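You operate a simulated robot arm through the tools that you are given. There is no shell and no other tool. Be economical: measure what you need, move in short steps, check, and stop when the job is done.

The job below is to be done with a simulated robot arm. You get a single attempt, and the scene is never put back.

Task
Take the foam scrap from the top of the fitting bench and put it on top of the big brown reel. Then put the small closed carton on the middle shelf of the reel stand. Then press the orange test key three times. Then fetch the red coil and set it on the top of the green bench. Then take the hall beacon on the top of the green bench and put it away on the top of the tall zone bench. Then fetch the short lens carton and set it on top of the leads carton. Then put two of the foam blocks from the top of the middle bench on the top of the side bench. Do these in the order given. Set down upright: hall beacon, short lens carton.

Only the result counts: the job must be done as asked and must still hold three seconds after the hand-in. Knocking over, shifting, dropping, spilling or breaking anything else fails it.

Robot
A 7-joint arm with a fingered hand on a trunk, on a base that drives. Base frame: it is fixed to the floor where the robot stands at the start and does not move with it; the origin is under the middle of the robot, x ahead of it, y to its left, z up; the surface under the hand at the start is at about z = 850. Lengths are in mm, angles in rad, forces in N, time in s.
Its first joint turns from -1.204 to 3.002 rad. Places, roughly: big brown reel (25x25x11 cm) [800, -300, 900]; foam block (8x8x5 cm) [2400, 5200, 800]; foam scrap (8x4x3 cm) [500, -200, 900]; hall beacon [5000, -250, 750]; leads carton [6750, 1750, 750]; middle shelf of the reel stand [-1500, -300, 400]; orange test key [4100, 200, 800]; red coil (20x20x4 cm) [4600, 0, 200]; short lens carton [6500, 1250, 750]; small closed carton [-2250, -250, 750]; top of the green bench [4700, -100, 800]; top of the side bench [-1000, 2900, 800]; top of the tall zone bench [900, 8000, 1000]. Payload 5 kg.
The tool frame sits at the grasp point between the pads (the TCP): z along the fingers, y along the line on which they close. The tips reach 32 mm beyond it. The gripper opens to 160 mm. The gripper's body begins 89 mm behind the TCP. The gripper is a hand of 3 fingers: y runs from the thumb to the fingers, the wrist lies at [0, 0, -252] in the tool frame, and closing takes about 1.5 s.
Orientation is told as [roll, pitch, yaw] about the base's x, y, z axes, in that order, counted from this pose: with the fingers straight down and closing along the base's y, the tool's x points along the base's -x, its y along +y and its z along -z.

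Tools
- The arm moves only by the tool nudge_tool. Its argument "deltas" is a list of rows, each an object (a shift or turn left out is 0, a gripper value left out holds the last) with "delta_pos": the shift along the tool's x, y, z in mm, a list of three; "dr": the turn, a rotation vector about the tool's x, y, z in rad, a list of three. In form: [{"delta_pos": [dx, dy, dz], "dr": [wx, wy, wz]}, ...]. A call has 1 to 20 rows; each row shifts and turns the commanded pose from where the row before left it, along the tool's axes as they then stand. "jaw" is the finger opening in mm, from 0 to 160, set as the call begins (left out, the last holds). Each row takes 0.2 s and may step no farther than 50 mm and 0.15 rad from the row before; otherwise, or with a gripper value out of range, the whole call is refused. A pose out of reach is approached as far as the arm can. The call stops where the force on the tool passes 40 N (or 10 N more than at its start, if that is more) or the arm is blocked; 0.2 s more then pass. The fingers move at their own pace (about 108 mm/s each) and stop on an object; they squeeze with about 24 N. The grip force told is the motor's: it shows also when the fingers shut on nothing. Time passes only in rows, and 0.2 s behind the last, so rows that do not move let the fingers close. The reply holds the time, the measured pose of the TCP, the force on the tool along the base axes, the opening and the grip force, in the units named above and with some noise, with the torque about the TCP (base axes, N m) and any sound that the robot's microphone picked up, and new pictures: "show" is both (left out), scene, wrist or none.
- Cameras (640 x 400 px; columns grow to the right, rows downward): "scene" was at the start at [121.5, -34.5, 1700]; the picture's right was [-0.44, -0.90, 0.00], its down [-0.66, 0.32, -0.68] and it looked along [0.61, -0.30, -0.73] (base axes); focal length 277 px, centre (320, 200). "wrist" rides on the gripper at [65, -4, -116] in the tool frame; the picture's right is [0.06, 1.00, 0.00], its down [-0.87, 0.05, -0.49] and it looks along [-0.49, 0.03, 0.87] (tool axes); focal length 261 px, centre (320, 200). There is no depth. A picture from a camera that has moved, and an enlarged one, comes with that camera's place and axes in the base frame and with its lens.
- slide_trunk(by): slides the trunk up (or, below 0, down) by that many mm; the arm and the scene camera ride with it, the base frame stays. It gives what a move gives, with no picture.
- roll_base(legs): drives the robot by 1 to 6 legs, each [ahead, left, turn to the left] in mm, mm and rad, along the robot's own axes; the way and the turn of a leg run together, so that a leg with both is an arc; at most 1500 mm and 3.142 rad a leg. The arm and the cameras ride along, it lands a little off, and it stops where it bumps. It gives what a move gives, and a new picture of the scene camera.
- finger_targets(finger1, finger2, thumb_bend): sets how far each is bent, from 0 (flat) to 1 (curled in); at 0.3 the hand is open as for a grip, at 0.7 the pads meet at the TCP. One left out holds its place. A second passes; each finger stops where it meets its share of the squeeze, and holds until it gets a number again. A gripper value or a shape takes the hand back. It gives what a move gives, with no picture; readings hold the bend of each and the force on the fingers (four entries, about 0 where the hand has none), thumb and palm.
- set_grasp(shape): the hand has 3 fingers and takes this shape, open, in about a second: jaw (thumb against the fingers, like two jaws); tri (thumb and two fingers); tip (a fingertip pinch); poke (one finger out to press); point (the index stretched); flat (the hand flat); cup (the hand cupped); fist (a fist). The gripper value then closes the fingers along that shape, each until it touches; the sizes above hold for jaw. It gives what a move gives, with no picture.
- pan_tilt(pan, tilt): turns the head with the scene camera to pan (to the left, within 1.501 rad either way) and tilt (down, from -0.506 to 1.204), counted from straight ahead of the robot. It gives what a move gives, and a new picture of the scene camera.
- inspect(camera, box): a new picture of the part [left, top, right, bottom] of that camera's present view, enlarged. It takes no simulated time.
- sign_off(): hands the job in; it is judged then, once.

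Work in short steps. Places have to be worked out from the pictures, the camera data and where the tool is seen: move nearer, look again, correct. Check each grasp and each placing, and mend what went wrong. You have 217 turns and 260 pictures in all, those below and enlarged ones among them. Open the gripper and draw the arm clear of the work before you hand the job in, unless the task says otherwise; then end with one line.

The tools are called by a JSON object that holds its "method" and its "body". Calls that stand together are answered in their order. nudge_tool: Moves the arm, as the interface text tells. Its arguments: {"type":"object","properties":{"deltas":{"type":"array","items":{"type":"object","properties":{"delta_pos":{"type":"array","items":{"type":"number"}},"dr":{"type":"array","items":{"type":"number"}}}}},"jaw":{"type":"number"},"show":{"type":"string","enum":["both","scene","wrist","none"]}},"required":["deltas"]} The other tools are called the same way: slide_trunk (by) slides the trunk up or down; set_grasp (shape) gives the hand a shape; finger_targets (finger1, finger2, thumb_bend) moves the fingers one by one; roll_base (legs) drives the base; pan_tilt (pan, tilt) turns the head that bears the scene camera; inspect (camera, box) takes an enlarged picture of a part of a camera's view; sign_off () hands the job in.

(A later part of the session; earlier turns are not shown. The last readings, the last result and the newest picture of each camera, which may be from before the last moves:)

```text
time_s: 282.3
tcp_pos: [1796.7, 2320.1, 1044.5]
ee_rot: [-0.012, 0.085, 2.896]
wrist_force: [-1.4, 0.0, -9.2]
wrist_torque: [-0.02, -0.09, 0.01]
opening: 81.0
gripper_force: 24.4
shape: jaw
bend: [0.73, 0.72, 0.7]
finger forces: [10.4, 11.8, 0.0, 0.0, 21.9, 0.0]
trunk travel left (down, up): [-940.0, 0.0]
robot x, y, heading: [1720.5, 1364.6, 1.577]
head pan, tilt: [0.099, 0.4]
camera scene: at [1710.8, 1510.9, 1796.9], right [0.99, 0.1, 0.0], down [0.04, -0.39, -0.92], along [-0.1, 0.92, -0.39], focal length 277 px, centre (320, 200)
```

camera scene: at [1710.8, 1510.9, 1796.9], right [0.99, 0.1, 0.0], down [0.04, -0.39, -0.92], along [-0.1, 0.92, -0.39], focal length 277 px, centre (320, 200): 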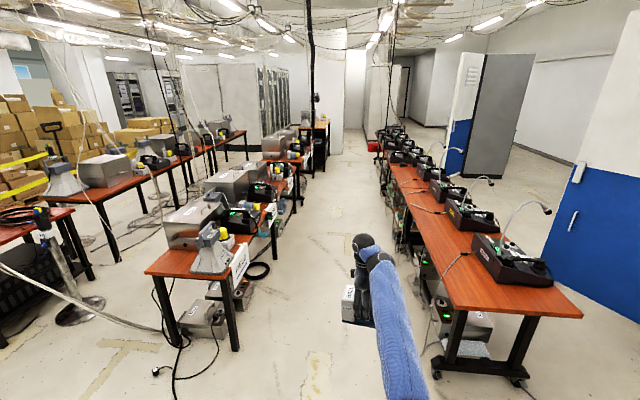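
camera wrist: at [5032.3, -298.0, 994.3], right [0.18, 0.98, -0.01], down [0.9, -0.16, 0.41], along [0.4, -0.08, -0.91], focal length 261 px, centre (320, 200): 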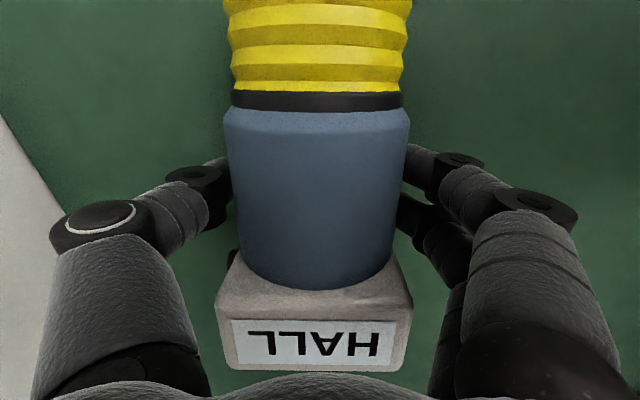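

The aisle spans x≈1105..2200 and is clear. Driving up it, stopping around y≈5850 to look.

{"method": "roll_base", "body": {"legs": [[1490, 60, -0.006], [1490, 0, 0], [1490, 0, 0]]}}

{"method": "pan_tilt", "body": {"pan": 0.5, "tilt": 0.5}}

{"method": "pan_tilt", "body": {"pan": -1.2, "tilt": 0.5}}

```text
time_s: 303.7
tcp_pos: [1772.6, 6793.0, 1044.8]
ee_rot: [-0.013, 0.089, 2.883]
wrist_force: [-0.4, 0.2, -8.9]
wrist_torque: [-0.04, -0.09, 0.03]
opening: 80.9
gripper_force: 23.7
shape: jaw
bend: [0.73, 0.72, 0.7]
finger forces: [10.5, 11.9, 0.0, 0.1, 21.9, 0.0]
trunk travel left (down, up): [-940.0, 0.0]
robot x, y, heading: [1687.8, 5839.4, 1.563]
head pan, tilt: [0.099, 0.4]
camera scene: at [1674.6, 5984.8, 1796.9], right [1.0, 0.09, 0.0], down [0.03, -0.39, -0.92], along [-0.08, 0.92, -0.39], focal length 277 px, centre (320, 200)
```

scene: 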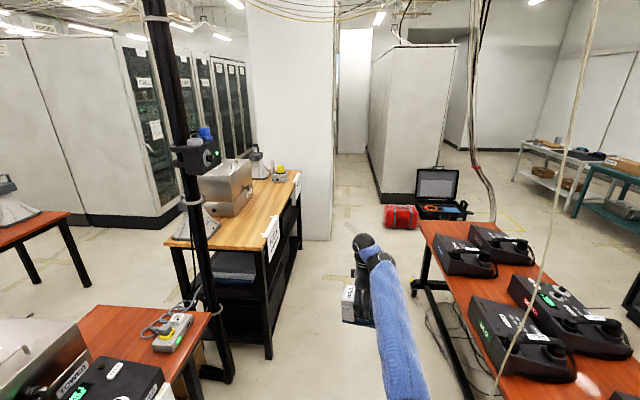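

```text
time_s: 304.6
tcp_pos: [1773.9, 6793.8, 1044.6]
ee_rot: [-0.012, 0.089, 2.882]
wrist_force: [0.3, 0.1, -9.4]
wrist_torque: [-0.03, -0.08, 0.02]
opening: 80.9
gripper_force: 23.8
shape: jaw
bend: [0.73, 0.72, 0.7]
finger forces: [10.4, 11.7, 0.0, 0.0, 21.9, 0.0]
trunk travel left (down, up): [-940.0, 0.0]
robot x, y, heading: [1685.5, 5840.4, 1.563]
head pan, tilt: [0.499, 0.499]
camera scene: at [1640.2, 5972.6, 1787.8], right [0.88, 0.47, 0.0], down [0.22, -0.42, -0.88], along [-0.41, 0.78, -0.48], focal length 277 px, centre (320, 200)
```

scene: 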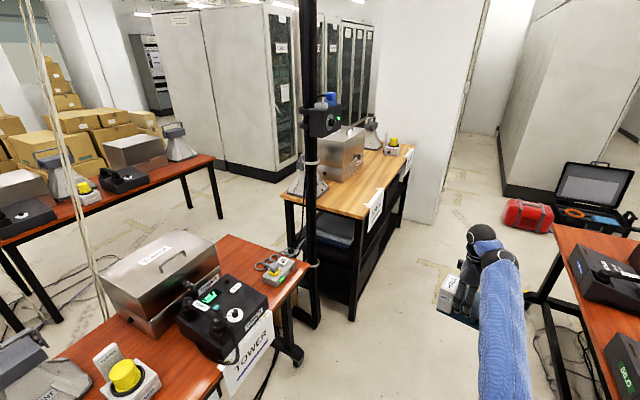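

```text
time_s: 306.3
tcp_pos: [1773.7, 6792.2, 1045.2]
ee_rot: [-0.011, 0.089, 2.881]
wrist_force: [-0.7, -0.6, -9.1]
wrist_torque: [-0.03, -0.09, -0.02]
opening: 80.9
gripper_force: 24.2
shape: jaw
bend: [0.73, 0.72, 0.7]
finger forces: [10.4, 11.8, 0.0, 0.0, 21.9, 0.0]
trunk travel left (down, up): [-940.0, 0.0]
robot x, y, heading: [1685.6, 5840.9, 1.56]
head pan, tilt: [-1.201, 0.499]
camera scene: at [1768.0, 5924.4, 1787.8], right [0.35, -0.94, 0.0], down [-0.45, -0.17, -0.88], along [0.82, 0.31, -0.48], focal length 277 px, centre (320, 200)
```

scene: 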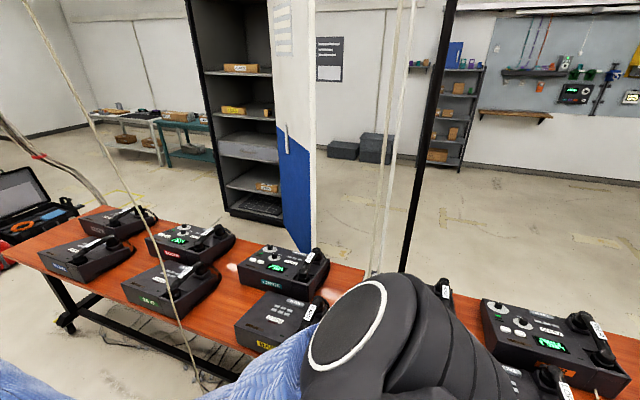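

The zone bench (wooden top) spans about x 700–1280, y 7100–8500, with free space at its near right. Its height matters because my hand can't go much higher. I'll drive 600 mm further to triangulate.

{"method": "roll_base", "body": {"legs": [[600, 0, 0]]}}

{"method": "pan_tilt", "body": {"pan": 0.7, "tilt": 0.6}}

```text
time_s: 309.7
tcp_pos: [1785.5, 7396.8, 1045.4]
ee_rot: [-0.012, 0.089, 2.879]
wrist_force: [0.2, 0.5, -9.8]
wrist_torque: [-0.02, -0.1, 0.01]
opening: 80.9
gripper_force: 23.9
shape: jaw
bend: [0.73, 0.72, 0.7]
finger forces: [10.3, 11.9, 0.0, 0.0, 22.0, 0.0]
trunk travel left (down, up): [-940.0, 0.0]
robot x, y, heading: [1692.4, 6443.9, 1.555]
head pan, tilt: [-1.201, 0.499]
camera scene: at [1776.5, 6528.6, 1787.8], right [0.35, -0.94, 0.0], down [-0.45, -0.17, -0.88], along [0.82, 0.3, -0.48], focal length 277 px, centre (320, 200)
```

scene: 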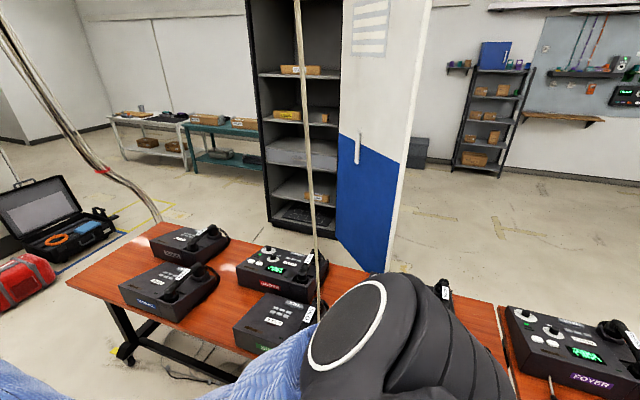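

```text
time_s: 311.6
tcp_pos: [1784.7, 7396.0, 1044.7]
ee_rot: [-0.012, 0.09, 2.876]
wrist_force: [0.1, 0.4, -9.4]
wrist_torque: [-0.03, -0.09, 0.03]
opening: 80.6
gripper_force: 23.7
shape: jaw
bend: [0.73, 0.72, 0.7]
finger forces: [10.5, 11.8, 0.0, 0.0, 22.1, 0.0]
trunk travel left (down, up): [-940.0, 0.0]
robot x, y, heading: [1688.4, 6444.7, 1.557]
head pan, tilt: [0.7, 0.6]
camera scene: at [1635.4, 6565.2, 1778.7], right [0.78, 0.63, 0.0], down [0.36, -0.44, -0.82], along [-0.52, 0.64, -0.57], focal length 277 px, centre (320, 200)
```

scene: 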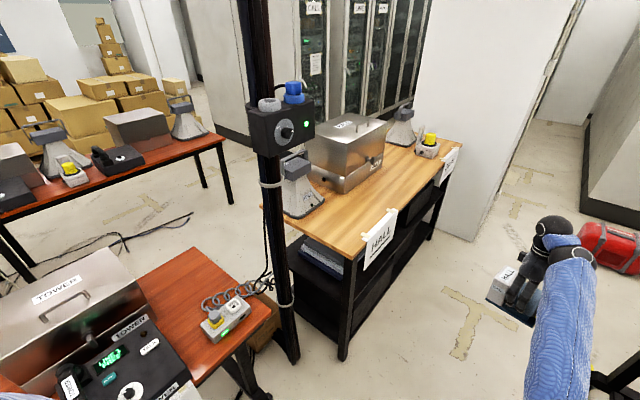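

From the leg, the bench top works out at z≈880, so it's reachable. Free area is about x 900–1200, y 7330–8000. I'll drive to y≈6900 and turn left to bring the beacon over it.

{"method": "roll_base", "body": {"legs": [[455, 0, 0], [0, 0, 0.85]]}}

{"method": "inspect", "body": {"camera": "wrist", "box": [0, 0, 640, 400]}}

{"method": "pan_tilt", "body": {"pan": 0.1, "tilt": 0.7}}

```text
time_s: 316.5
tcp_pos: [1044.5, 7599.8, 1044.1]
ee_rot: [-0.012, 0.09, -2.557]
wrist_force: [-0.2, -0.1, -9.2]
wrist_torque: [0.04, -0.1, 0.04]
opening: 80.5
gripper_force: 23.8
shape: jaw
bend: [0.73, 0.72, 0.7]
finger forces: [10.3, 11.5, 0.1, 0.1, 21.6, 0.0]
trunk travel left (down, up): [-940.0, 0.0]
robot x, y, heading: [1696.2, 6897.2, 2.408]
head pan, tilt: [0.7, 0.6]
camera scene: at [1570.4, 6938.6, 1778.7], right [0.04, 1.0, 0.0], down [0.57, -0.02, -0.82], along [-0.82, 0.03, -0.57], focal length 277 px, centre (320, 200)
```

scene: 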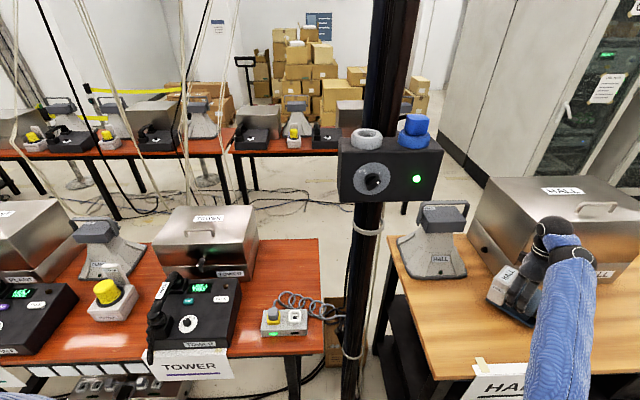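

```text
1.00 times, centred on (320, 200) of wrist (not enlarged: the box is as wide or as high as the picture)
camera zoom: at [1089.4, 7633.3, 1165.4], right [0.6, -0.8, -0.01], down [-0.72, -0.55, 0.41], along [-0.33, -0.24, -0.91], focal length 261 px, centre (320, 200)
```

zoom: 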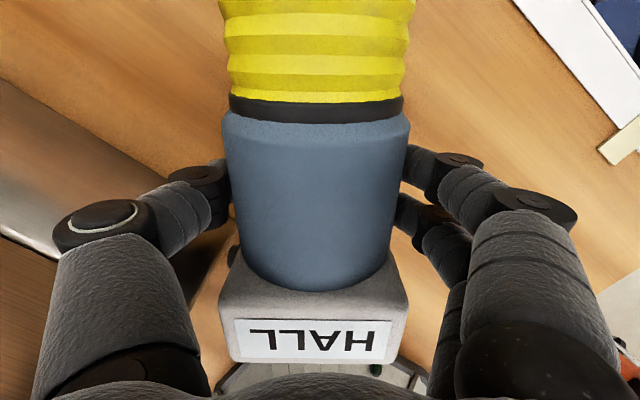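

```text
time_s: 317.5
tcp_pos: [1045.8, 7599.6, 1044.1]
ee_rot: [-0.012, 0.089, -2.558]
wrist_force: [0.4, 0.8, -9.1]
wrist_torque: [0.06, -0.07, -0.04]
opening: 80.4
gripper_force: 24.1
shape: jaw
bend: [0.73, 0.72, 0.7]
finger forces: [10.4, 11.7, 0.0, 0.0, 21.6, 0.0]
trunk travel left (down, up): [-940.0, 0.0]
robot x, y, heading: [1697.9, 6898.1, 2.407]
head pan, tilt: [0.099, 0.7]
camera scene: at [1590.6, 6985.8, 1770.0], right [0.59, 0.8, 0.0], down [0.52, -0.38, -0.76], along [-0.61, 0.45, -0.64], focal length 277 px, centre (320, 200)
```

scene: 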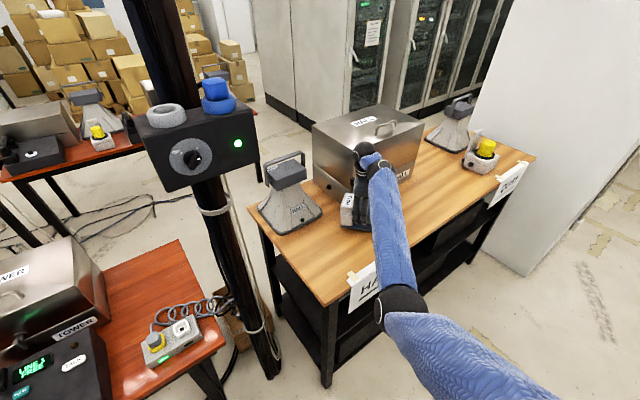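

The metal case is a bit close on the far side. I'll back 100 mm and shift 30 mm left, then lower partway and check.

{"method": "roll_base", "body": {"legs": [[-100, 30, 0]]}}

{"method": "slide_trunk", "body": {"by": -60}}

{"method": "inspect", "body": {"camera": "wrist", "box": [0, 0, 640, 400]}}

{"method": "inspect", "body": {"camera": "scene", "box": [230, 100, 550, 300]}}

```text
time_s: 318.7
tcp_pos: [1100.8, 7510.7, 1045.2]
ee_rot: [-0.013, 0.089, -2.556]
wrist_force: [-0.3, -1.1, -8.9]
wrist_torque: [0.05, -0.07, -0.03]
opening: 80.4
gripper_force: 23.5
shape: jaw
bend: [0.73, 0.72, 0.7]
finger forces: [10.5, 11.9, 0.0, 0.0, 21.9, 0.1]
trunk travel left (down, up): [-940.0, 0.0]
robot x, y, heading: [1753.6, 6810.5, 2.402]
head pan, tilt: [0.099, 0.7]
camera scene: at [1645.7, 6895.6, 1770.1], right [0.6, 0.8, 0.0], down [0.52, -0.38, -0.76], along [-0.61, 0.46, -0.64], focal length 277 px, centre (320, 200)
```

scene: 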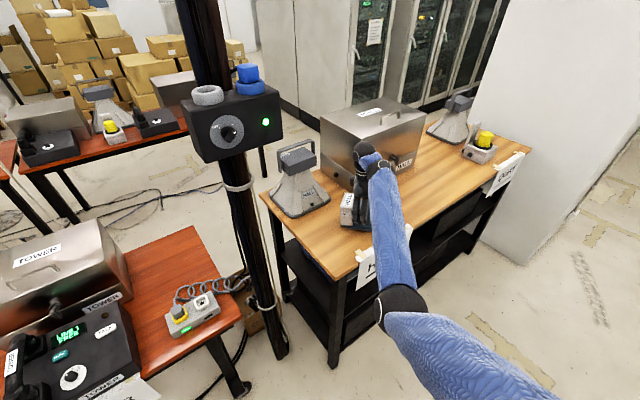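

```text
time_s: 319.5
tcp_pos: [1099.0, 7513.0, 1005.2]
ee_rot: [-0.024, 0.087, -2.559]
wrist_force: [4.8, -2.6, 22.5]
wrist_torque: [-0.82, -0.51, 0.11]
opening: 74.9
gripper_force: 24.4
shape: jaw
bend: [0.74, 0.74, 0.73]
finger forces: [14.0, 16.2, 0.0, 0.0, 21.1, 0.1]
trunk travel left (down, up): [-890.0, 50.0]
robot x, y, heading: [1750.5, 6807.8, 2.403]
head pan, tilt: [0.099, 0.7]
stopped: the force on the tool passed its limit at 45 N (the readings are from after the stop); the commanded pose is now the measured one
```

```text
1.00 times, centred on (320, 200) of wrist (not enlarged: the box is as wide or as high as the picture)
camera zoom: at [1144.8, 7545.4, 1125.0], right [0.6, -0.8, -0.02], down [-0.72, -0.55, 0.41], along [-0.34, -0.24, -0.91], focal length 261 px, centre (320, 200)
```

zoom: 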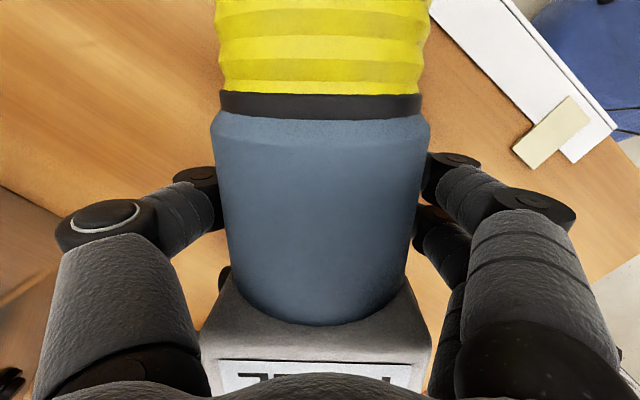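

```text
2.00 times, centred on (390, 200) of scene
camera zoom: at [1647.2, 6894.8, 1720.1], right [0.6, 0.8, 0.0], down [0.52, -0.38, -0.77], along [-0.61, 0.46, -0.64], focal length 553 px, centre (180, 200)
```

zoom: 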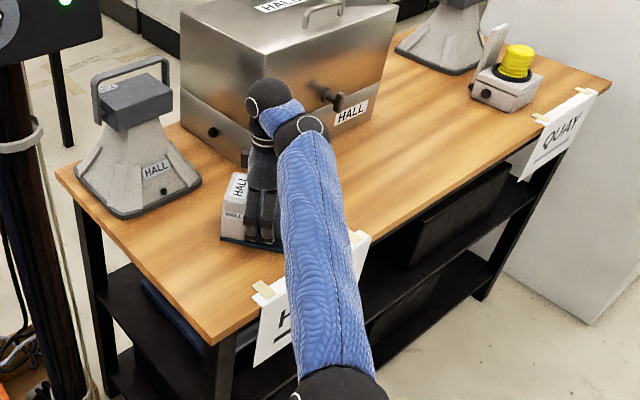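

Contact came earlier: the bench surface is higher, about 930, and the beacon stands on it. I'll relieve a few mm, then open.

{"method": "nudge_tool", "body": {"deltas": [{"delta_pos": [0, 0, -3]}, {}], "show": "none"}}

```text
time_s: 320.1
tcp_pos: [1099.9, 7513.1, 1005.0]
ee_rot: [-0.021, 0.086, -2.558]
wrist_force: [2.1, 3.1, 11.8]
wrist_torque: [-0.5, -0.34, 0.11]
opening: 74.3
gripper_force: 23.6
shape: jaw
bend: [0.74, 0.74, 0.73]
finger forces: [11.2, 13.3, 0.0, 0.1, 23.2, 0.1]
trunk travel left (down, up): [-890.0, 50.0]
robot x, y, heading: [1746.0, 6806.6, 2.403]
head pan, tilt: [0.099, 0.7]
```

{"method": "nudge_tool", "body": {"deltas": [{"delta_pos": [0, 0, -2]}, {}], "show": "none"}}

{"method": "nudge_tool", "body": {"deltas": [{}, {}, {}, {}], "jaw": 135, "show": "wrist"}}

```text
time_s: 320.7
tcp_pos: [1099.8, 7512.6, 1004.8]
ee_rot: [-0.019, 0.086, -2.56]
wrist_force: [2.3, 3.3, 1.8]
wrist_torque: [-0.45, -0.28, 0.08]
opening: 74.5
gripper_force: 23.9
shape: jaw
bend: [0.73, 0.74, 0.73]
finger forces: [10.4, 12.0, 0.1, 0.1, 21.4, 0.1]
trunk travel left (down, up): [-890.0, 50.0]
robot x, y, heading: [1753.2, 6811.7, 2.402]
head pan, tilt: [0.099, 0.7]
```

```text
time_s: 321.7
tcp_pos: [1099.2, 7512.2, 1006.1]
ee_rot: [-0.021, 0.086, -2.558]
wrist_force: [0.6, 0.8, -0.2]
wrist_torque: [0.0, -0.01, 0.01]
opening: 134.9
gripper_force: 0.0
shape: jaw
bend: [0.55, 0.55, 0.51]
finger forces: [0.0, 0.1, 0.1, 0.0, 0.0, 0.0]
trunk travel left (down, up): [-890.0, 50.0]
robot x, y, heading: [1750.0, 6807.9, 2.403]
head pan, tilt: [0.099, 0.7]
camera wrist: at [1143.7, 7545.2, 1126.6], right [0.6, -0.8, -0.01], down [-0.72, -0.55, 0.41], along [-0.34, -0.24, -0.91], focal length 261 px, centre (320, 200)
```

wrist: 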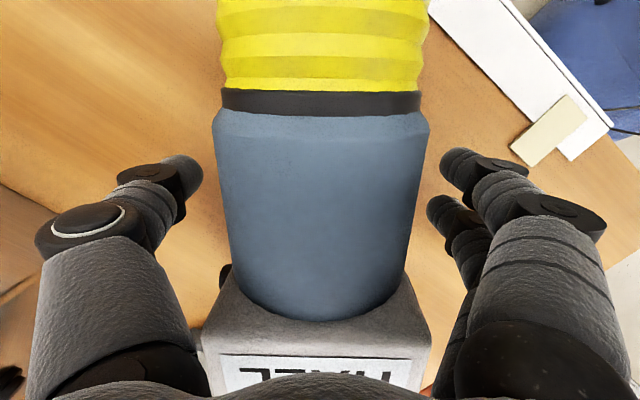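

Released and standing. The hand must exit along the cylinder axis, past the yellow end, because the thumb is on the far side. I'll raise 50 mm, then slide along tool +x.

{"method": "slide_trunk", "body": {"by": 50}}

{"method": "nudge_tool", "body": {"deltas": [{"delta_pos": [35, 0, 0]}, {"delta_pos": [35, 0, 0]}, {"delta_pos": [35, 0, 0]}, {}], "show": "wrist"}}

```text
time_s: 322.6
tcp_pos: [1100.0, 7512.2, 1055.8]
ee_rot: [-0.02, 0.085, -2.559]
wrist_force: [0.5, -0.7, 0.1]
wrist_torque: [-0.01, 0.04, -0.01]
opening: 134.9
gripper_force: 0.0
shape: jaw
bend: [0.55, 0.55, 0.51]
finger forces: [0.0, 0.0, 0.0, 0.0, 0.0, 0.1]
trunk travel left (down, up): [-940.0, 0.0]
robot x, y, heading: [1751.8, 6812.4, 2.409]
head pan, tilt: [0.099, 0.7]
```

```text
time_s: 323.6
tcp_pos: [1186.0, 7569.3, 1062.9]
ee_rot: [-0.023, 0.086, -2.559]
wrist_force: [-0.1, 0.6, -0.1]
wrist_torque: [0.01, -0.03, 0.02]
opening: 134.8
gripper_force: 0.0
shape: jaw
bend: [0.54, 0.54, 0.51]
finger forces: [0.0, 0.0, 0.0, 0.1, 0.1, 0.0]
out of reach, approached as far as the arm can: row 3
trunk travel left (down, up): [-940.0, 0.0]
robot x, y, heading: [1750.7, 6810.0, 2.401]
head pan, tilt: [0.099, 0.7]
camera wrist: at [1231.0, 7601.5, 1183.2], right [0.6, -0.8, -0.02], down [-0.72, -0.56, 0.41], along [-0.34, -0.24, -0.91], focal length 261 px, centre (320, 200)
```

wrist: 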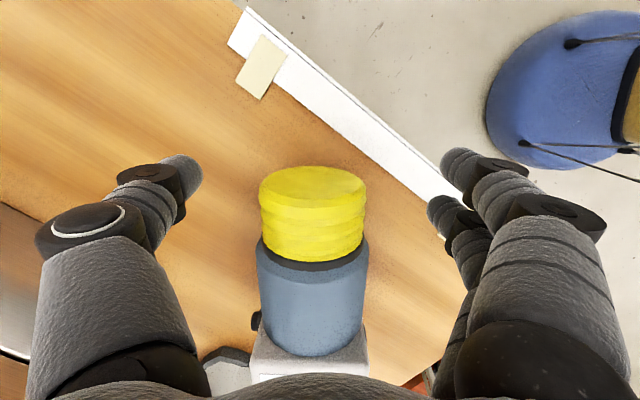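

The hand is nearly past the lens. Turning the robot right carries it straight out along that axis.

{"method": "roll_base", "body": {"legs": [[0, 0, -0.84]]}}

{"method": "pan_tilt", "body": {"pan": 0.8, "tilt": 0.5}}

{"method": "inspect", "body": {"camera": "scene", "box": [220, 100, 460, 250]}}

```text
time_s: 326.2
tcp_pos: [1951.2, 7735.7, 1062.5]
ee_rot: [-0.026, 0.084, 2.874]
wrist_force: [0.4, 0.4, 0.0]
wrist_torque: [0.0, 0.02, -0.01]
opening: 134.7
gripper_force: 0.0
shape: jaw
bend: [0.54, 0.54, 0.51]
finger forces: [0.0, 0.1, 0.0, 0.0, 0.0, 0.1]
trunk travel left (down, up): [-940.0, 0.0]
robot x, y, heading: [1751.0, 6810.0, 1.553]
head pan, tilt: [0.099, 0.7]
camera scene: at [1745.8, 6946.0, 1770.0], right [1.0, 0.08, 0.0], down [0.05, -0.64, -0.76], along [-0.06, 0.76, -0.64], focal length 277 px, centre (320, 200)
```

scene: 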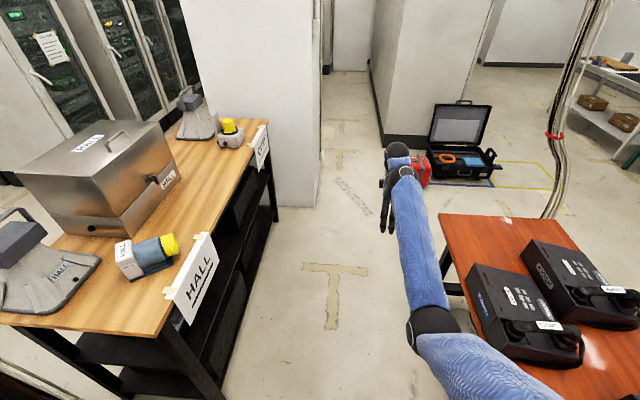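

```text
time_s: 327.3
tcp_pos: [1949.8, 7735.3, 1062.3]
ee_rot: [-0.027, 0.085, 2.873]
wrist_force: [-0.9, 0.9, 0.1]
wrist_torque: [0.01, 0.0, -0.02]
opening: 134.7
gripper_force: 0.1
shape: jaw
bend: [0.54, 0.54, 0.51]
finger forces: [0.0, 0.0, 0.0, 0.0, 0.0, 0.0]
trunk travel left (down, up): [-940.0, 0.0]
robot x, y, heading: [1750.8, 6809.2, 1.555]
head pan, tilt: [0.799, 0.499]
camera scene: at [1688.6, 6926.1, 1787.7], right [0.71, 0.7, 0.0], down [0.34, -0.34, -0.88], along [-0.62, 0.62, -0.48], focal length 277 px, centre (320, 200)
```

scene: 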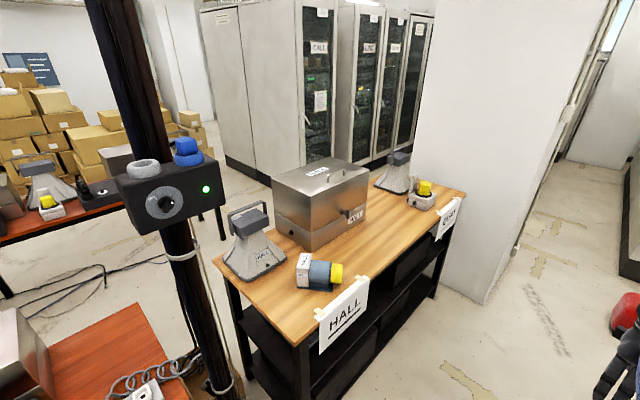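

```text
2.67 times, centred on (340, 175) of scene
camera zoom: at [1688.6, 6926.1, 1787.7], right [0.71, 0.7, 0.0], down [0.34, -0.34, -0.88], along [-0.62, 0.62, -0.48], focal length 738 px, centre (267, 267)
```

zoom: 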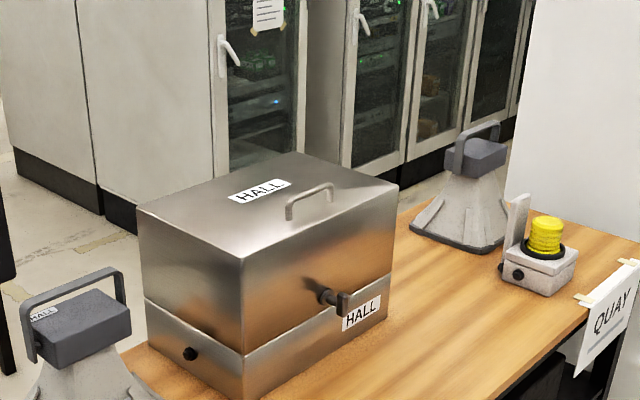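

Important: the QUAY beacon on this bench stands with its yellow lens up and white box down. So "upright" means lens up, and the hall beacon is lying down. I'll have to regrip it with the lens pointing away from me and tilt the hand forward 90°. First I'll test how far the tool can yaw the other way, in free air.

{"method": "nudge_tool", "body": {"deltas": [{"delta_pos": [0, 0, 30]}, {"delta_pos": [0, 0, 30]}, {"dr": [0, 0, 0.15]}, {"dr": [0, 0, 0.15]}, {"dr": [0, 0, 0.15]}, {"dr": [0, 0, 0.15]}, {"dr": [0, 0, 0.15]}, {"dr": [0, 0, 0.15]}, {"dr": [0, 0, 0.15]}, {"dr": [0, 0, 0.15]}, {"dr": [0, 0, 0.15]}, {"dr": [0, 0, 0.15]}, {"dr": [0, 0, 0.15]}, {"dr": [0, 0, 0.15]}, {}], "show": "none"}}

{"method": "nudge_tool", "body": {"deltas": [{"dr": [0, 0, 0.15]}, {"dr": [0, 0, 0.15]}, {"dr": [0, 0, 0.15]}, {"dr": [0, 0, 0.15]}, {"dr": [0, 0, 0.15]}, {"dr": [0, 0, 0.15]}, {"dr": [0, 0, 0.1]}, {}], "show": "none"}}

```text
time_s: 330.5
tcp_pos: [1954.5, 7735.9, 1002.6]
ee_rot: [-0.077, -0.043, 1.073]
wrist_force: [0.3, -0.5, -0.3]
wrist_torque: [0.02, 0.0, -0.02]
opening: 134.8
gripper_force: 0.0
shape: jaw
bend: [0.54, 0.54, 0.51]
finger forces: [0.0, 0.0, 0.0, 0.1, 0.0, 0.0]
trunk travel left (down, up): [-940.0, 0.0]
robot x, y, heading: [1753.6, 6808.6, 1.553]
head pan, tilt: [0.799, 0.499]
```

```text
time_s: 332.3
tcp_pos: [1955.7, 7736.6, 1002.0]
ee_rot: [-0.004, -0.086, 0.075]
wrist_force: [-0.4, 0.3, 0.0]
wrist_torque: [0.0, -0.01, 0.0]
opening: 134.9
gripper_force: 0.1
shape: jaw
bend: [0.54, 0.54, 0.51]
finger forces: [0.0, 0.0, 0.0, 0.0, 0.0, 0.0]
trunk travel left (down, up): [-940.0, 0.0]
robot x, y, heading: [1752.3, 6811.8, 1.552]
head pan, tilt: [0.799, 0.499]
```

The tool can yaw to about -1.5 relative to the robot, so I can grip the beacon the other way round. I'll level the tool, set yaw, and centre the hand in front of the robot.

{"method": "nudge_tool", "body": {"deltas": [{"dr": [0, 0.086, 0]}, {"dr": [0, 0, 0.14]}, {"delta_pos": [45, 0, 0]}, {"delta_pos": [45, 0, 0]}, {"delta_pos": [45, 0, 0]}, {}], "show": "none"}}

```text
time_s: 333.7
tcp_pos: [1820.8, 7745.5, 1000.9]
ee_rot: [-0.005, -0.004, -0.065]
wrist_force: [0.2, -0.5, 0.3]
wrist_torque: [0.03, 0.02, 0.03]
opening: 134.7
gripper_force: 0.2
shape: jaw
bend: [0.54, 0.54, 0.51]
finger forces: [0.0, 0.0, 0.0, 0.1, 0.0, 0.0]
trunk travel left (down, up): [-940.0, 0.0]
robot x, y, heading: [1751.5, 6811.2, 1.552]
head pan, tilt: [0.799, 0.499]
```

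{"method": "roll_base", "body": {"legs": [[-89, 142, 0], [0, 0, 0.46]]}}

{"method": "inspect", "body": {"camera": "wrist", "box": [0, 0, 640, 400]}}

```text
time_s: 336.4
tcp_pos: [1254.6, 7592.8, 1001.1]
ee_rot: [-0.005, -0.003, 0.397]
wrist_force: [0.1, 1.0, -0.3]
wrist_torque: [-0.01, 0.0, 0.03]
opening: 134.6
gripper_force: 0.0
shape: jaw
bend: [0.54, 0.54, 0.51]
finger forces: [0.0, 0.0, 0.0, 0.1, 0.0, 0.1]
trunk travel left (down, up): [-940.0, 0.0]
robot x, y, heading: [1607.0, 6727.9, 2.013]
head pan, tilt: [0.799, 0.499]
camera scene: at [1499.8, 6800.7, 1787.7], right [0.32, 0.95, 0.0], down [0.45, -0.15, -0.88], along [-0.83, 0.28, -0.48], focal length 277 px, centre (320, 200)
```

scene: 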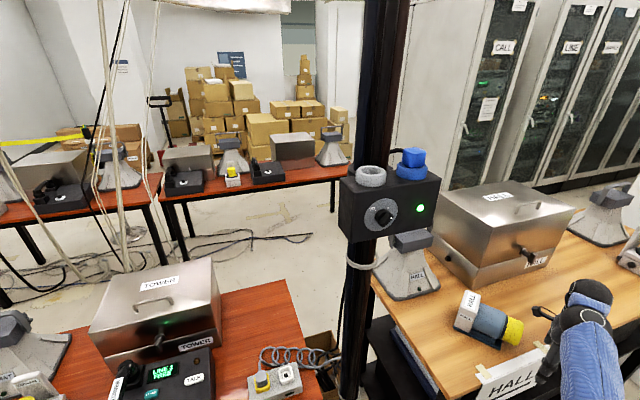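

```text
1.00 times, centred on (320, 200) of wrist (not enlarged: the box is as wide or as high as the picture)
camera zoom: at [1194.4, 7564.9, 1117.0], right [-0.44, 0.9, -0.01], down [0.78, 0.39, 0.49], along [0.44, 0.21, -0.87], focal length 261 px, centre (320, 200)
```

zoom: 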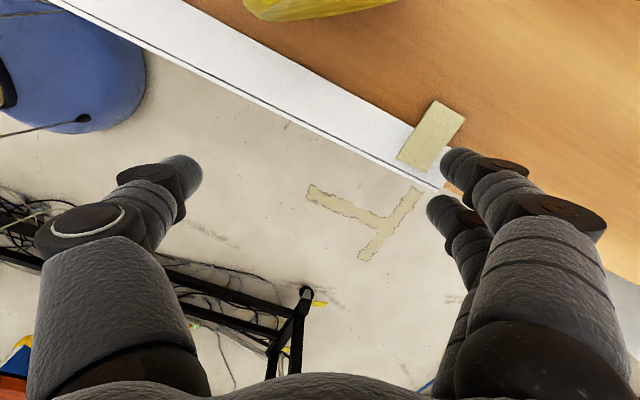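

The lens is straight ahead (picture top, u≈320). Rotating left 0.1 rad to bring the fingers around it.

{"method": "roll_base", "body": {"legs": [[0, 0, 0.1]]}}

{"method": "inspect", "body": {"camera": "wrist", "box": [0, 0, 640, 400]}}

```text
time_s: 337.4
tcp_pos: [1167.9, 7552.1, 1000.3]
ee_rot: [-0.004, -0.003, 0.496]
wrist_force: [0.4, 0.4, -0.7]
wrist_torque: [-0.03, -0.04, 0.0]
opening: 134.7
gripper_force: 0.1
shape: jaw
bend: [0.54, 0.54, 0.51]
finger forces: [0.1, 0.0, 0.0, 0.0, 0.0, 0.0]
trunk travel left (down, up): [-940.0, 0.0]
robot x, y, heading: [1606.3, 6721.0, 2.114]
head pan, tilt: [0.799, 0.499]
camera scene: at [1492.1, 6789.3, 1787.7], right [0.23, 0.97, 0.0], down [0.47, -0.11, -0.88], along [-0.86, 0.2, -0.48], focal length 277 px, centre (320, 200)
```

scene: 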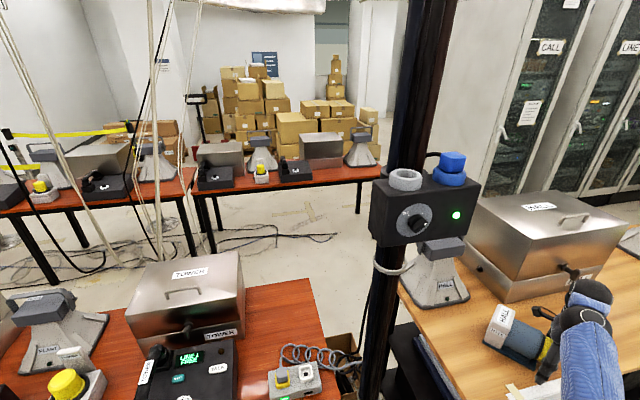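

```text
1.00 times, centred on (320, 200) of wrist (not enlarged: the box is as wide or as high as the picture)
camera zoom: at [1111.5, 7518.8, 1116.8], right [-0.53, 0.85, -0.01], down [0.74, 0.46, 0.49], along [0.42, 0.26, -0.87], focal length 261 px, centre (320, 200)
```

zoom: 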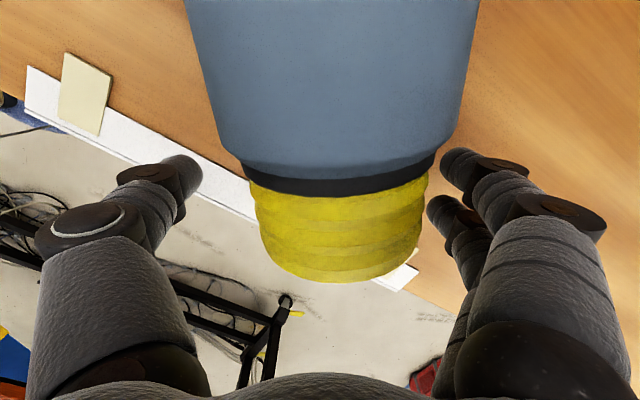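

Fingers straddle the lens. Raising 12 mm and rotating in another 0.085 rad to mid-cylinder.

{"method": "nudge_tool", "body": {"deltas": [{"delta_pos": [0, 4, -12]}, {}], "show": "none"}}

{"method": "roll_base", "body": {"legs": [[0, 0, 0.085]]}}

{"method": "inspect", "body": {"camera": "wrist", "box": [0, 0, 640, 400]}}

```text
time_s: 338.0
tcp_pos: [1165.0, 7555.4, 1013.3]
ee_rot: [-0.006, -0.003, 0.496]
wrist_force: [-0.7, 0.3, 0.9]
wrist_torque: [-0.04, 0.01, -0.03]
opening: 134.9
gripper_force: 0.0
shape: jaw
bend: [0.54, 0.54, 0.51]
finger forces: [0.0, 0.1, 0.0, 0.0, 0.1, 0.0]
trunk travel left (down, up): [-940.0, 0.0]
robot x, y, heading: [1605.3, 6721.3, 2.116]
head pan, tilt: [0.799, 0.499]
```

```text
time_s: 338.9
tcp_pos: [1096.1, 7514.2, 1013.3]
ee_rot: [-0.004, -0.004, 0.583]
wrist_force: [-0.4, 0.5, 0.7]
wrist_torque: [0.01, -0.01, 0.02]
opening: 135.0
gripper_force: 0.1
shape: jaw
bend: [0.54, 0.54, 0.51]
finger forces: [0.0, 0.0, 0.1, 0.0, 0.0, 0.1]
trunk travel left (down, up): [-940.0, 0.0]
robot x, y, heading: [1606.4, 6726.2, 2.203]
head pan, tilt: [0.799, 0.499]
camera scene: at [1487.3, 6779.2, 1787.7], right [0.14, 0.99, 0.0], down [0.47, -0.07, -0.88], along [-0.87, 0.12, -0.48], focal length 277 px, centre (320, 200)
```

scene: 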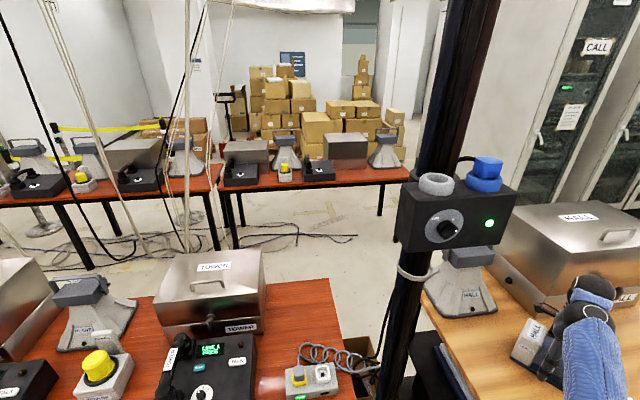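

```text
1.00 times, centred on (320, 200) of wrist (not enlarged: the box is as wide or as high as the picture)
camera zoom: at [1043.0, 7476.7, 1128.8], right [-0.6, 0.8, -0.01], down [0.69, 0.53, 0.49], along [0.4, 0.29, -0.87], focal length 261 px, centre (320, 200)
```

zoom: 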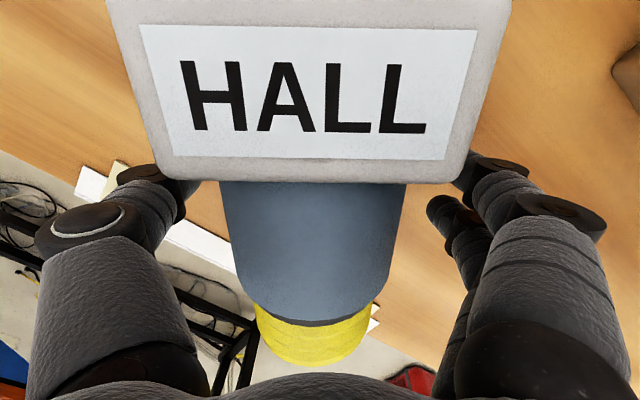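

Position matches the earlier grip point. Closing.

{"method": "nudge_tool", "body": {"deltas": [{}, {}, {}, {}, {}, {}], "jaw": 50, "show": "wrist"}}

```text
time_s: 340.3
tcp_pos: [1095.9, 7514.8, 1012.4]
ee_rot: [-0.008, -0.002, 0.585]
wrist_force: [0.9, 0.3, -0.2]
wrist_torque: [0.1, 0.02, 0.06]
opening: 77.0
gripper_force: 24.5
shape: jaw
bend: [0.73, 0.73, 0.72]
finger forces: [11.6, 11.8, 0.1, 0.0, 24.2, 0.0]
trunk travel left (down, up): [-940.0, 0.0]
robot x, y, heading: [1607.3, 6727.3, 2.198]
head pan, tilt: [0.799, 0.499]
camera wrist: at [1043.3, 7477.0, 1128.5], right [-0.6, 0.8, -0.01], down [0.69, 0.53, 0.49], along [0.4, 0.29, -0.87], focal length 261 px, centre (320, 200)
```

wrist: 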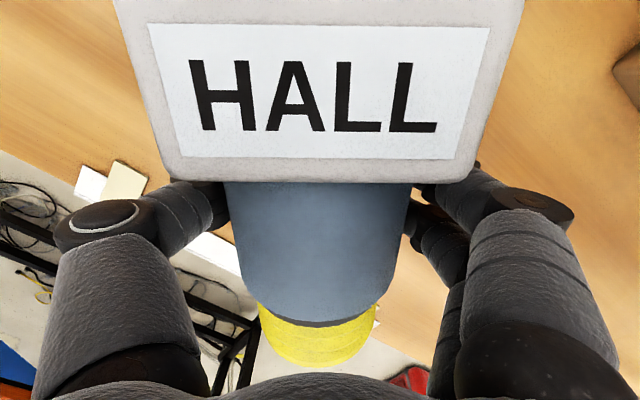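

The opening of 77 shows the pads are about 12 mm below the axis, so the bench is at about 955. I'll reopen, raise 12 mm and close again.

{"method": "nudge_tool", "body": {"deltas": [{}, {}, {}, {"delta_pos": [0, 0, -12]}, {}], "jaw": 120, "show": "none"}}

{"method": "nudge_tool", "body": {"deltas": [{}, {}, {}, {}, {}, {}], "jaw": 50, "show": "none"}}

```text
time_s: 341.5
tcp_pos: [1094.8, 7514.9, 1025.6]
ee_rot: [-0.005, -0.001, 0.585]
wrist_force: [0.2, 0.6, 0.1]
wrist_torque: [-0.02, 0.0, 0.01]
opening: 119.7
gripper_force: 0.2
shape: jaw
bend: [0.63, 0.63, 0.6]
finger forces: [0.0, 0.0, 0.1, 0.0, 0.0, 0.0]
trunk travel left (down, up): [-940.0, 0.0]
robot x, y, heading: [1610.5, 6725.4, 2.202]
head pan, tilt: [0.799, 0.499]
```

```text
time_s: 342.9
tcp_pos: [1096.5, 7515.1, 1024.7]
ee_rot: [-0.007, -0.003, 0.585]
wrist_force: [-0.4, -0.9, 0.1]
wrist_torque: [0.03, 0.03, 0.04]
opening: 82.9
gripper_force: 23.5
shape: jaw
bend: [0.72, 0.72, 0.7]
finger forces: [10.8, 10.9, 0.1, 0.1, 22.4, 0.0]
trunk travel left (down, up): [-940.0, 0.0]
robot x, y, heading: [1606.8, 6726.6, 2.203]
head pan, tilt: [0.799, 0.499]
```

Centred (83 mm). I'll lift 15 mm, turn right into the aisle, and check the hold.

{"method": "nudge_tool", "body": {"deltas": [{"delta_pos": [0, 0, -10]}, {"delta_pos": [0, 0, -8]}, {}], "show": "none"}}

{"method": "roll_base", "body": {"legs": [[0, 0, -0.5]]}}

```text
time_s: 343.7
tcp_pos: [1094.6, 7515.8, 1042.0]
ee_rot: [-0.009, -0.001, 0.582]
wrist_force: [0.1, 0.5, -9.5]
wrist_torque: [0.06, -0.06, -0.03]
opening: 82.7
gripper_force: 23.8
shape: jaw
bend: [0.72, 0.72, 0.7]
finger forces: [12.0, 11.2, 0.0, 0.1, 22.9, 0.1]
trunk travel left (down, up): [-940.0, 0.0]
robot x, y, heading: [1609.3, 6726.6, 2.2]
head pan, tilt: [0.799, 0.499]
```

```text
time_s: 345.5
tcp_pos: [1537.2, 7664.4, 1043.1]
ee_rot: [-0.006, -0.002, 0.084]
wrist_force: [0.5, -0.1, -10.0]
wrist_torque: [-0.01, -0.09, 0.0]
opening: 82.4
gripper_force: 24.0
shape: jaw
bend: [0.72, 0.72, 0.7]
finger forces: [11.7, 11.0, 0.0, 0.0, 22.6, 0.0]
trunk travel left (down, up): [-940.0, 0.0]
robot x, y, heading: [1606.6, 6721.8, 1.7]
head pan, tilt: [0.799, 0.499]
camera scene: at [1528.6, 6831.2, 1787.7], right [0.6, 0.8, 0.0], down [0.38, -0.29, -0.88], along [-0.7, 0.53, -0.48], focal length 277 px, centre (320, 200)
```

scene: 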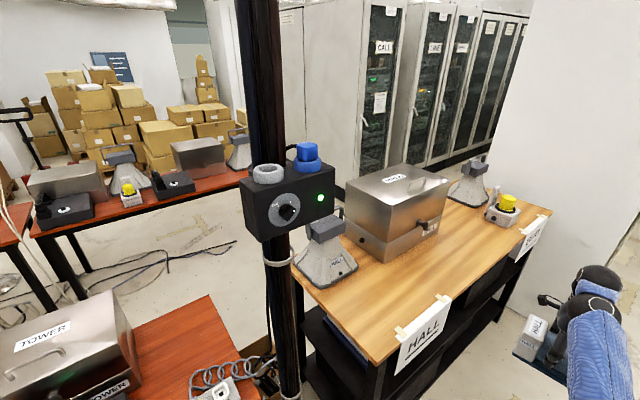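

Held. Now yaw the tool back to straight ahead so the lens points away from me.

{"method": "nudge_tool", "body": {"deltas": [{"delta_pos": [0, -20, 20]}, {"dr": [0, 0, -0.147]}, {"dr": [0, 0, -0.147]}, {"dr": [0, 0, -0.147]}, {"dr": [0, 0, -0.147]}, {"dr": [0, 0, -0.147]}, {"dr": [0, 0, -0.147]}, {"dr": [0, 0, -0.147]}, {"dr": [0, 0, -0.147]}, {"dr": [0, 0, -0.147]}, {"dr": [0, 0, -0.147]}, {"dr": [0, 0, -0.147]}, {}], "show": "none"}}

{"method": "nudge_tool", "body": {"deltas": [{"dr": [0, -0.13, 0]}, {"dr": [0, -0.13, 0]}, {"dr": [0, -0.13, 0]}, {"dr": [0, -0.13, 0]}, {"dr": [0, -0.13, 0]}, {"dr": [0, -0.13, 0]}, {}], "show": "wrist"}}

```text
time_s: 348.3
tcp_pos: [1538.6, 7645.1, 1023.2]
ee_rot: [-0.001, 0.007, 1.702]
wrist_force: [0.6, -0.2, -8.7]
wrist_torque: [0.08, 0.02, 0.02]
opening: 82.6
gripper_force: 24.4
shape: jaw
bend: [0.72, 0.72, 0.7]
finger forces: [12.1, 11.1, 0.1, 0.0, 23.1, 0.0]
trunk travel left (down, up): [-940.0, 0.0]
robot x, y, heading: [1610.3, 6721.2, 1.697]
head pan, tilt: [0.799, 0.499]
```

```text
time_s: 349.9
tcp_pos: [1537.6, 7643.2, 1023.0]
ee_rot: [-0.003, -0.776, 1.704]
wrist_force: [-0.8, 0.1, -9.5]
wrist_torque: [-0.17, -0.02, -0.02]
opening: 82.5
gripper_force: 23.9
shape: jaw
bend: [0.72, 0.72, 0.7]
finger forces: [11.4, 12.0, 0.1, 0.1, 22.5, 0.1]
trunk travel left (down, up): [-940.0, 0.0]
robot x, y, heading: [1608.5, 6722.9, 1.699]
head pan, tilt: [0.799, 0.499]
camera wrist: at [1558.1, 7518.1, 1060.1], right [-0.98, -0.17, -0.05], down [-0.09, 0.27, 0.96], along [-0.15, 0.95, -0.28], focal length 261 px, centre (320, 200)
```

wrist: 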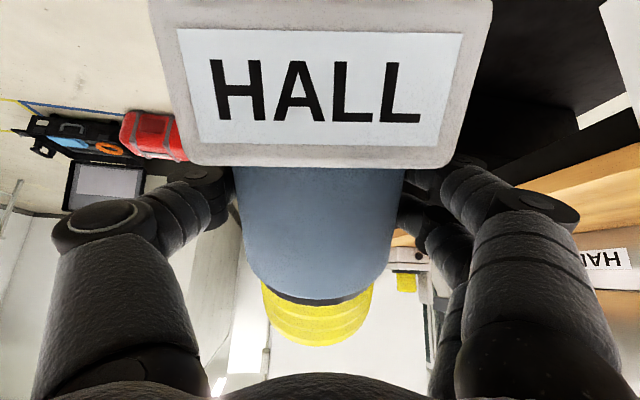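

Tilt to 45° is stable. Continuing to horizontal.

{"method": "nudge_tool", "body": {"deltas": [{"dr": [0, -0.13, 0]}, {"dr": [0, -0.13, 0]}, {"dr": [0, -0.13, 0]}, {"dr": [0, -0.13, 0]}, {"dr": [0, -0.13, 0]}, {"dr": [0, -0.13, 0]}, {}], "show": "wrist"}}

{"method": "pan_tilt", "body": {"pan": 0.1, "tilt": 0.6}}

```text
time_s: 351.5
tcp_pos: [1540.2, 7643.7, 1022.9]
ee_rot: [-0.149, -1.554, 1.848]
wrist_force: [-1.0, -0.9, -9.7]
wrist_torque: [-0.31, -0.06, -0.01]
opening: 82.6
gripper_force: 24.0
shape: jaw
bend: [0.73, 0.72, 0.7]
finger forces: [11.5, 11.9, 0.0, 0.0, 22.5, 0.0]
trunk travel left (down, up): [-940.0, 0.0]
robot x, y, heading: [1602.8, 6724.8, 1.697]
head pan, tilt: [0.799, 0.499]
camera wrist: at [1558.5, 7529.5, 959.7], right [-0.99, -0.13, -0.06], down [0.01, -0.48, 0.88], along [-0.14, 0.87, 0.48], focal length 261 px, centre (320, 200)
```

wrist: 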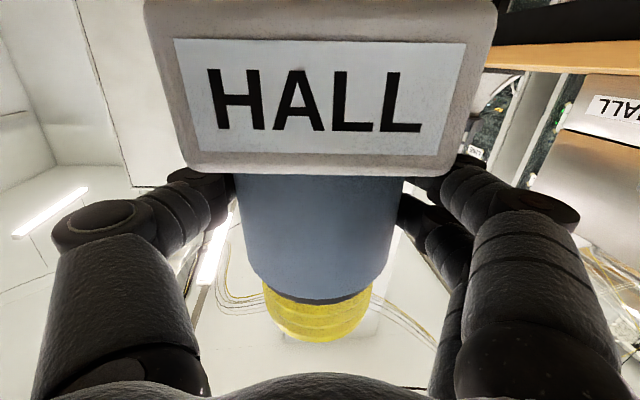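

```text
time_s: 352.6
tcp_pos: [1539.2, 7645.1, 1023.5]
ee_rot: [-0.128, -1.553, 1.826]
wrist_force: [-0.9, -0.2, -9.1]
wrist_torque: [-0.28, 0.01, 0.0]
opening: 82.2
gripper_force: 23.6
shape: jaw
bend: [0.73, 0.72, 0.7]
finger forces: [11.4, 11.7, 0.0, 0.1, 22.3, 0.1]
trunk travel left (down, up): [-940.0, 0.0]
robot x, y, heading: [1605.9, 6724.5, 1.7]
head pan, tilt: [0.099, 0.6]
camera scene: at [1581.2, 6862.8, 1778.6], right [0.97, 0.23, 0.0], down [0.13, -0.55, -0.82], along [-0.19, 0.8, -0.57], focal length 277 px, centre (320, 200)
```

scene: 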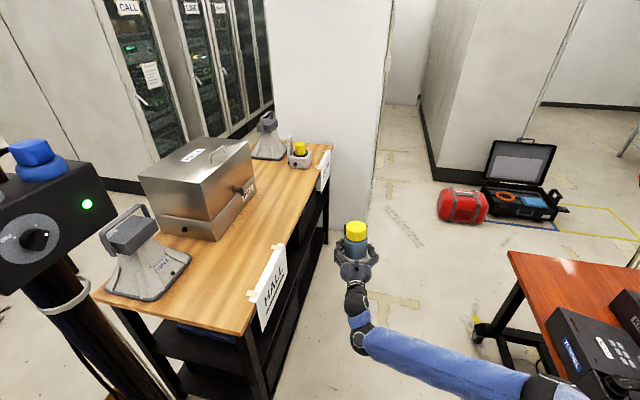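

Lens up now. I'll raise the hand 50 mm and turn back left over the bench.

{"method": "nudge_tool", "body": {"deltas": [{"delta_pos": [-25, 0, 10]}, {"delta_pos": [-25, 0, 10]}, {"delta_pos": [-8, 0, 0]}, {}], "show": "none"}}

{"method": "roll_base", "body": {"legs": [[0, 0, 0.5]]}}

```text
time_s: 353.6
tcp_pos: [1536.4, 7665.8, 1079.1]
ee_rot: [-0.138, -1.554, 1.837]
wrist_force: [0.5, 1.3, -9.5]
wrist_torque: [-0.3, -0.05, 0.0]
opening: 82.1
gripper_force: 23.9
shape: jaw
bend: [0.73, 0.72, 0.7]
finger forces: [11.3, 11.7, 0.0, 0.0, 22.2, 0.1]
trunk travel left (down, up): [-940.0, 0.0]
robot x, y, heading: [1607.4, 6725.6, 1.7]
head pan, tilt: [0.099, 0.6]
```

```text
time_s: 355.4
tcp_pos: [1087.7, 7511.1, 1080.2]
ee_rot: [-0.138, -1.553, 2.345]
wrist_force: [-0.8, -1.0, -9.6]
wrist_torque: [-0.25, -0.15, 0.01]
opening: 82.1
gripper_force: 24.0
shape: jaw
bend: [0.73, 0.72, 0.7]
finger forces: [11.0, 12.0, 0.0, 0.1, 22.3, 0.1]
trunk travel left (down, up): [-940.0, 0.0]
robot x, y, heading: [1612.7, 6723.1, 2.208]
head pan, tilt: [0.099, 0.6]
camera scene: at [1517.6, 6832.6, 1778.5], right [0.74, 0.67, 0.0], down [0.38, -0.42, -0.82], along [-0.55, 0.61, -0.57], focal length 277 px, centre (320, 200)
```

scene: 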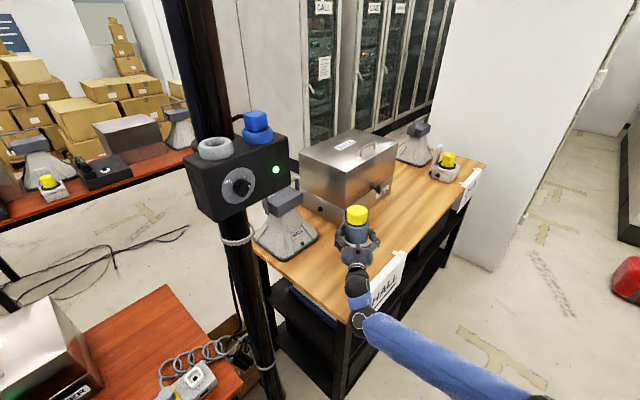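

Over the free spot. Lowering 30 mm by trunk, then in small steps.

{"method": "slide_trunk", "body": {"by": -28}}

{"method": "nudge_tool", "body": {"deltas": [{"delta_pos": [3, 0, 0]}, {"delta_pos": [3, 0, 0]}, {}], "show": "none"}}

```text
time_s: 356.1
tcp_pos: [1088.0, 7511.2, 1052.3]
ee_rot: [-0.146, -1.553, 2.354]
wrist_force: [1.2, -0.1, -9.1]
wrist_torque: [-0.27, -0.19, -0.01]
opening: 82.1
gripper_force: 24.0
shape: jaw
bend: [0.73, 0.72, 0.7]
finger forces: [11.0, 11.9, 0.0, 0.0, 22.1, 0.1]
trunk travel left (down, up): [-912.0, 28.0]
robot x, y, heading: [1601.0, 6726.8, 2.205]
head pan, tilt: [0.099, 0.6]
```

```text
time_s: 356.9
tcp_pos: [1087.9, 7511.3, 1046.0]
ee_rot: [-0.144, -1.555, 2.35]
wrist_force: [0.1, -0.1, -9.5]
wrist_torque: [-0.28, -0.19, -0.02]
opening: 82.2
gripper_force: 23.5
shape: jaw
bend: [0.73, 0.72, 0.7]
finger forces: [10.9, 12.0, 0.0, 0.1, 22.2, 0.0]
trunk travel left (down, up): [-912.0, 28.0]
robot x, y, heading: [1609.5, 6726.2, 2.207]
head pan, tilt: [0.099, 0.6]
```

{"method": "nudge_tool", "body": {"deltas": [{"delta_pos": [2, 0, 0]}, {"delta_pos": [2, 0, 0]}, {"delta_pos": [2, 0, 0]}, {"delta_pos": [2, 0, 0]}, {}], "show": "none"}}

```text
time_s: 358.1
tcp_pos: [1087.5, 7510.4, 1038.1]
ee_rot: [-0.146, -1.554, 2.358]
wrist_force: [1.0, 0.2, -8.6]
wrist_torque: [-0.26, -0.15, 0.01]
opening: 82.2
gripper_force: 23.7
shape: jaw
bend: [0.73, 0.72, 0.7]
finger forces: [10.9, 12.1, 0.0, 0.1, 22.1, 0.0]
trunk travel left (down, up): [-912.0, 28.0]
robot x, y, heading: [1606.8, 6724.6, 2.213]
head pan, tilt: [0.099, 0.6]
```

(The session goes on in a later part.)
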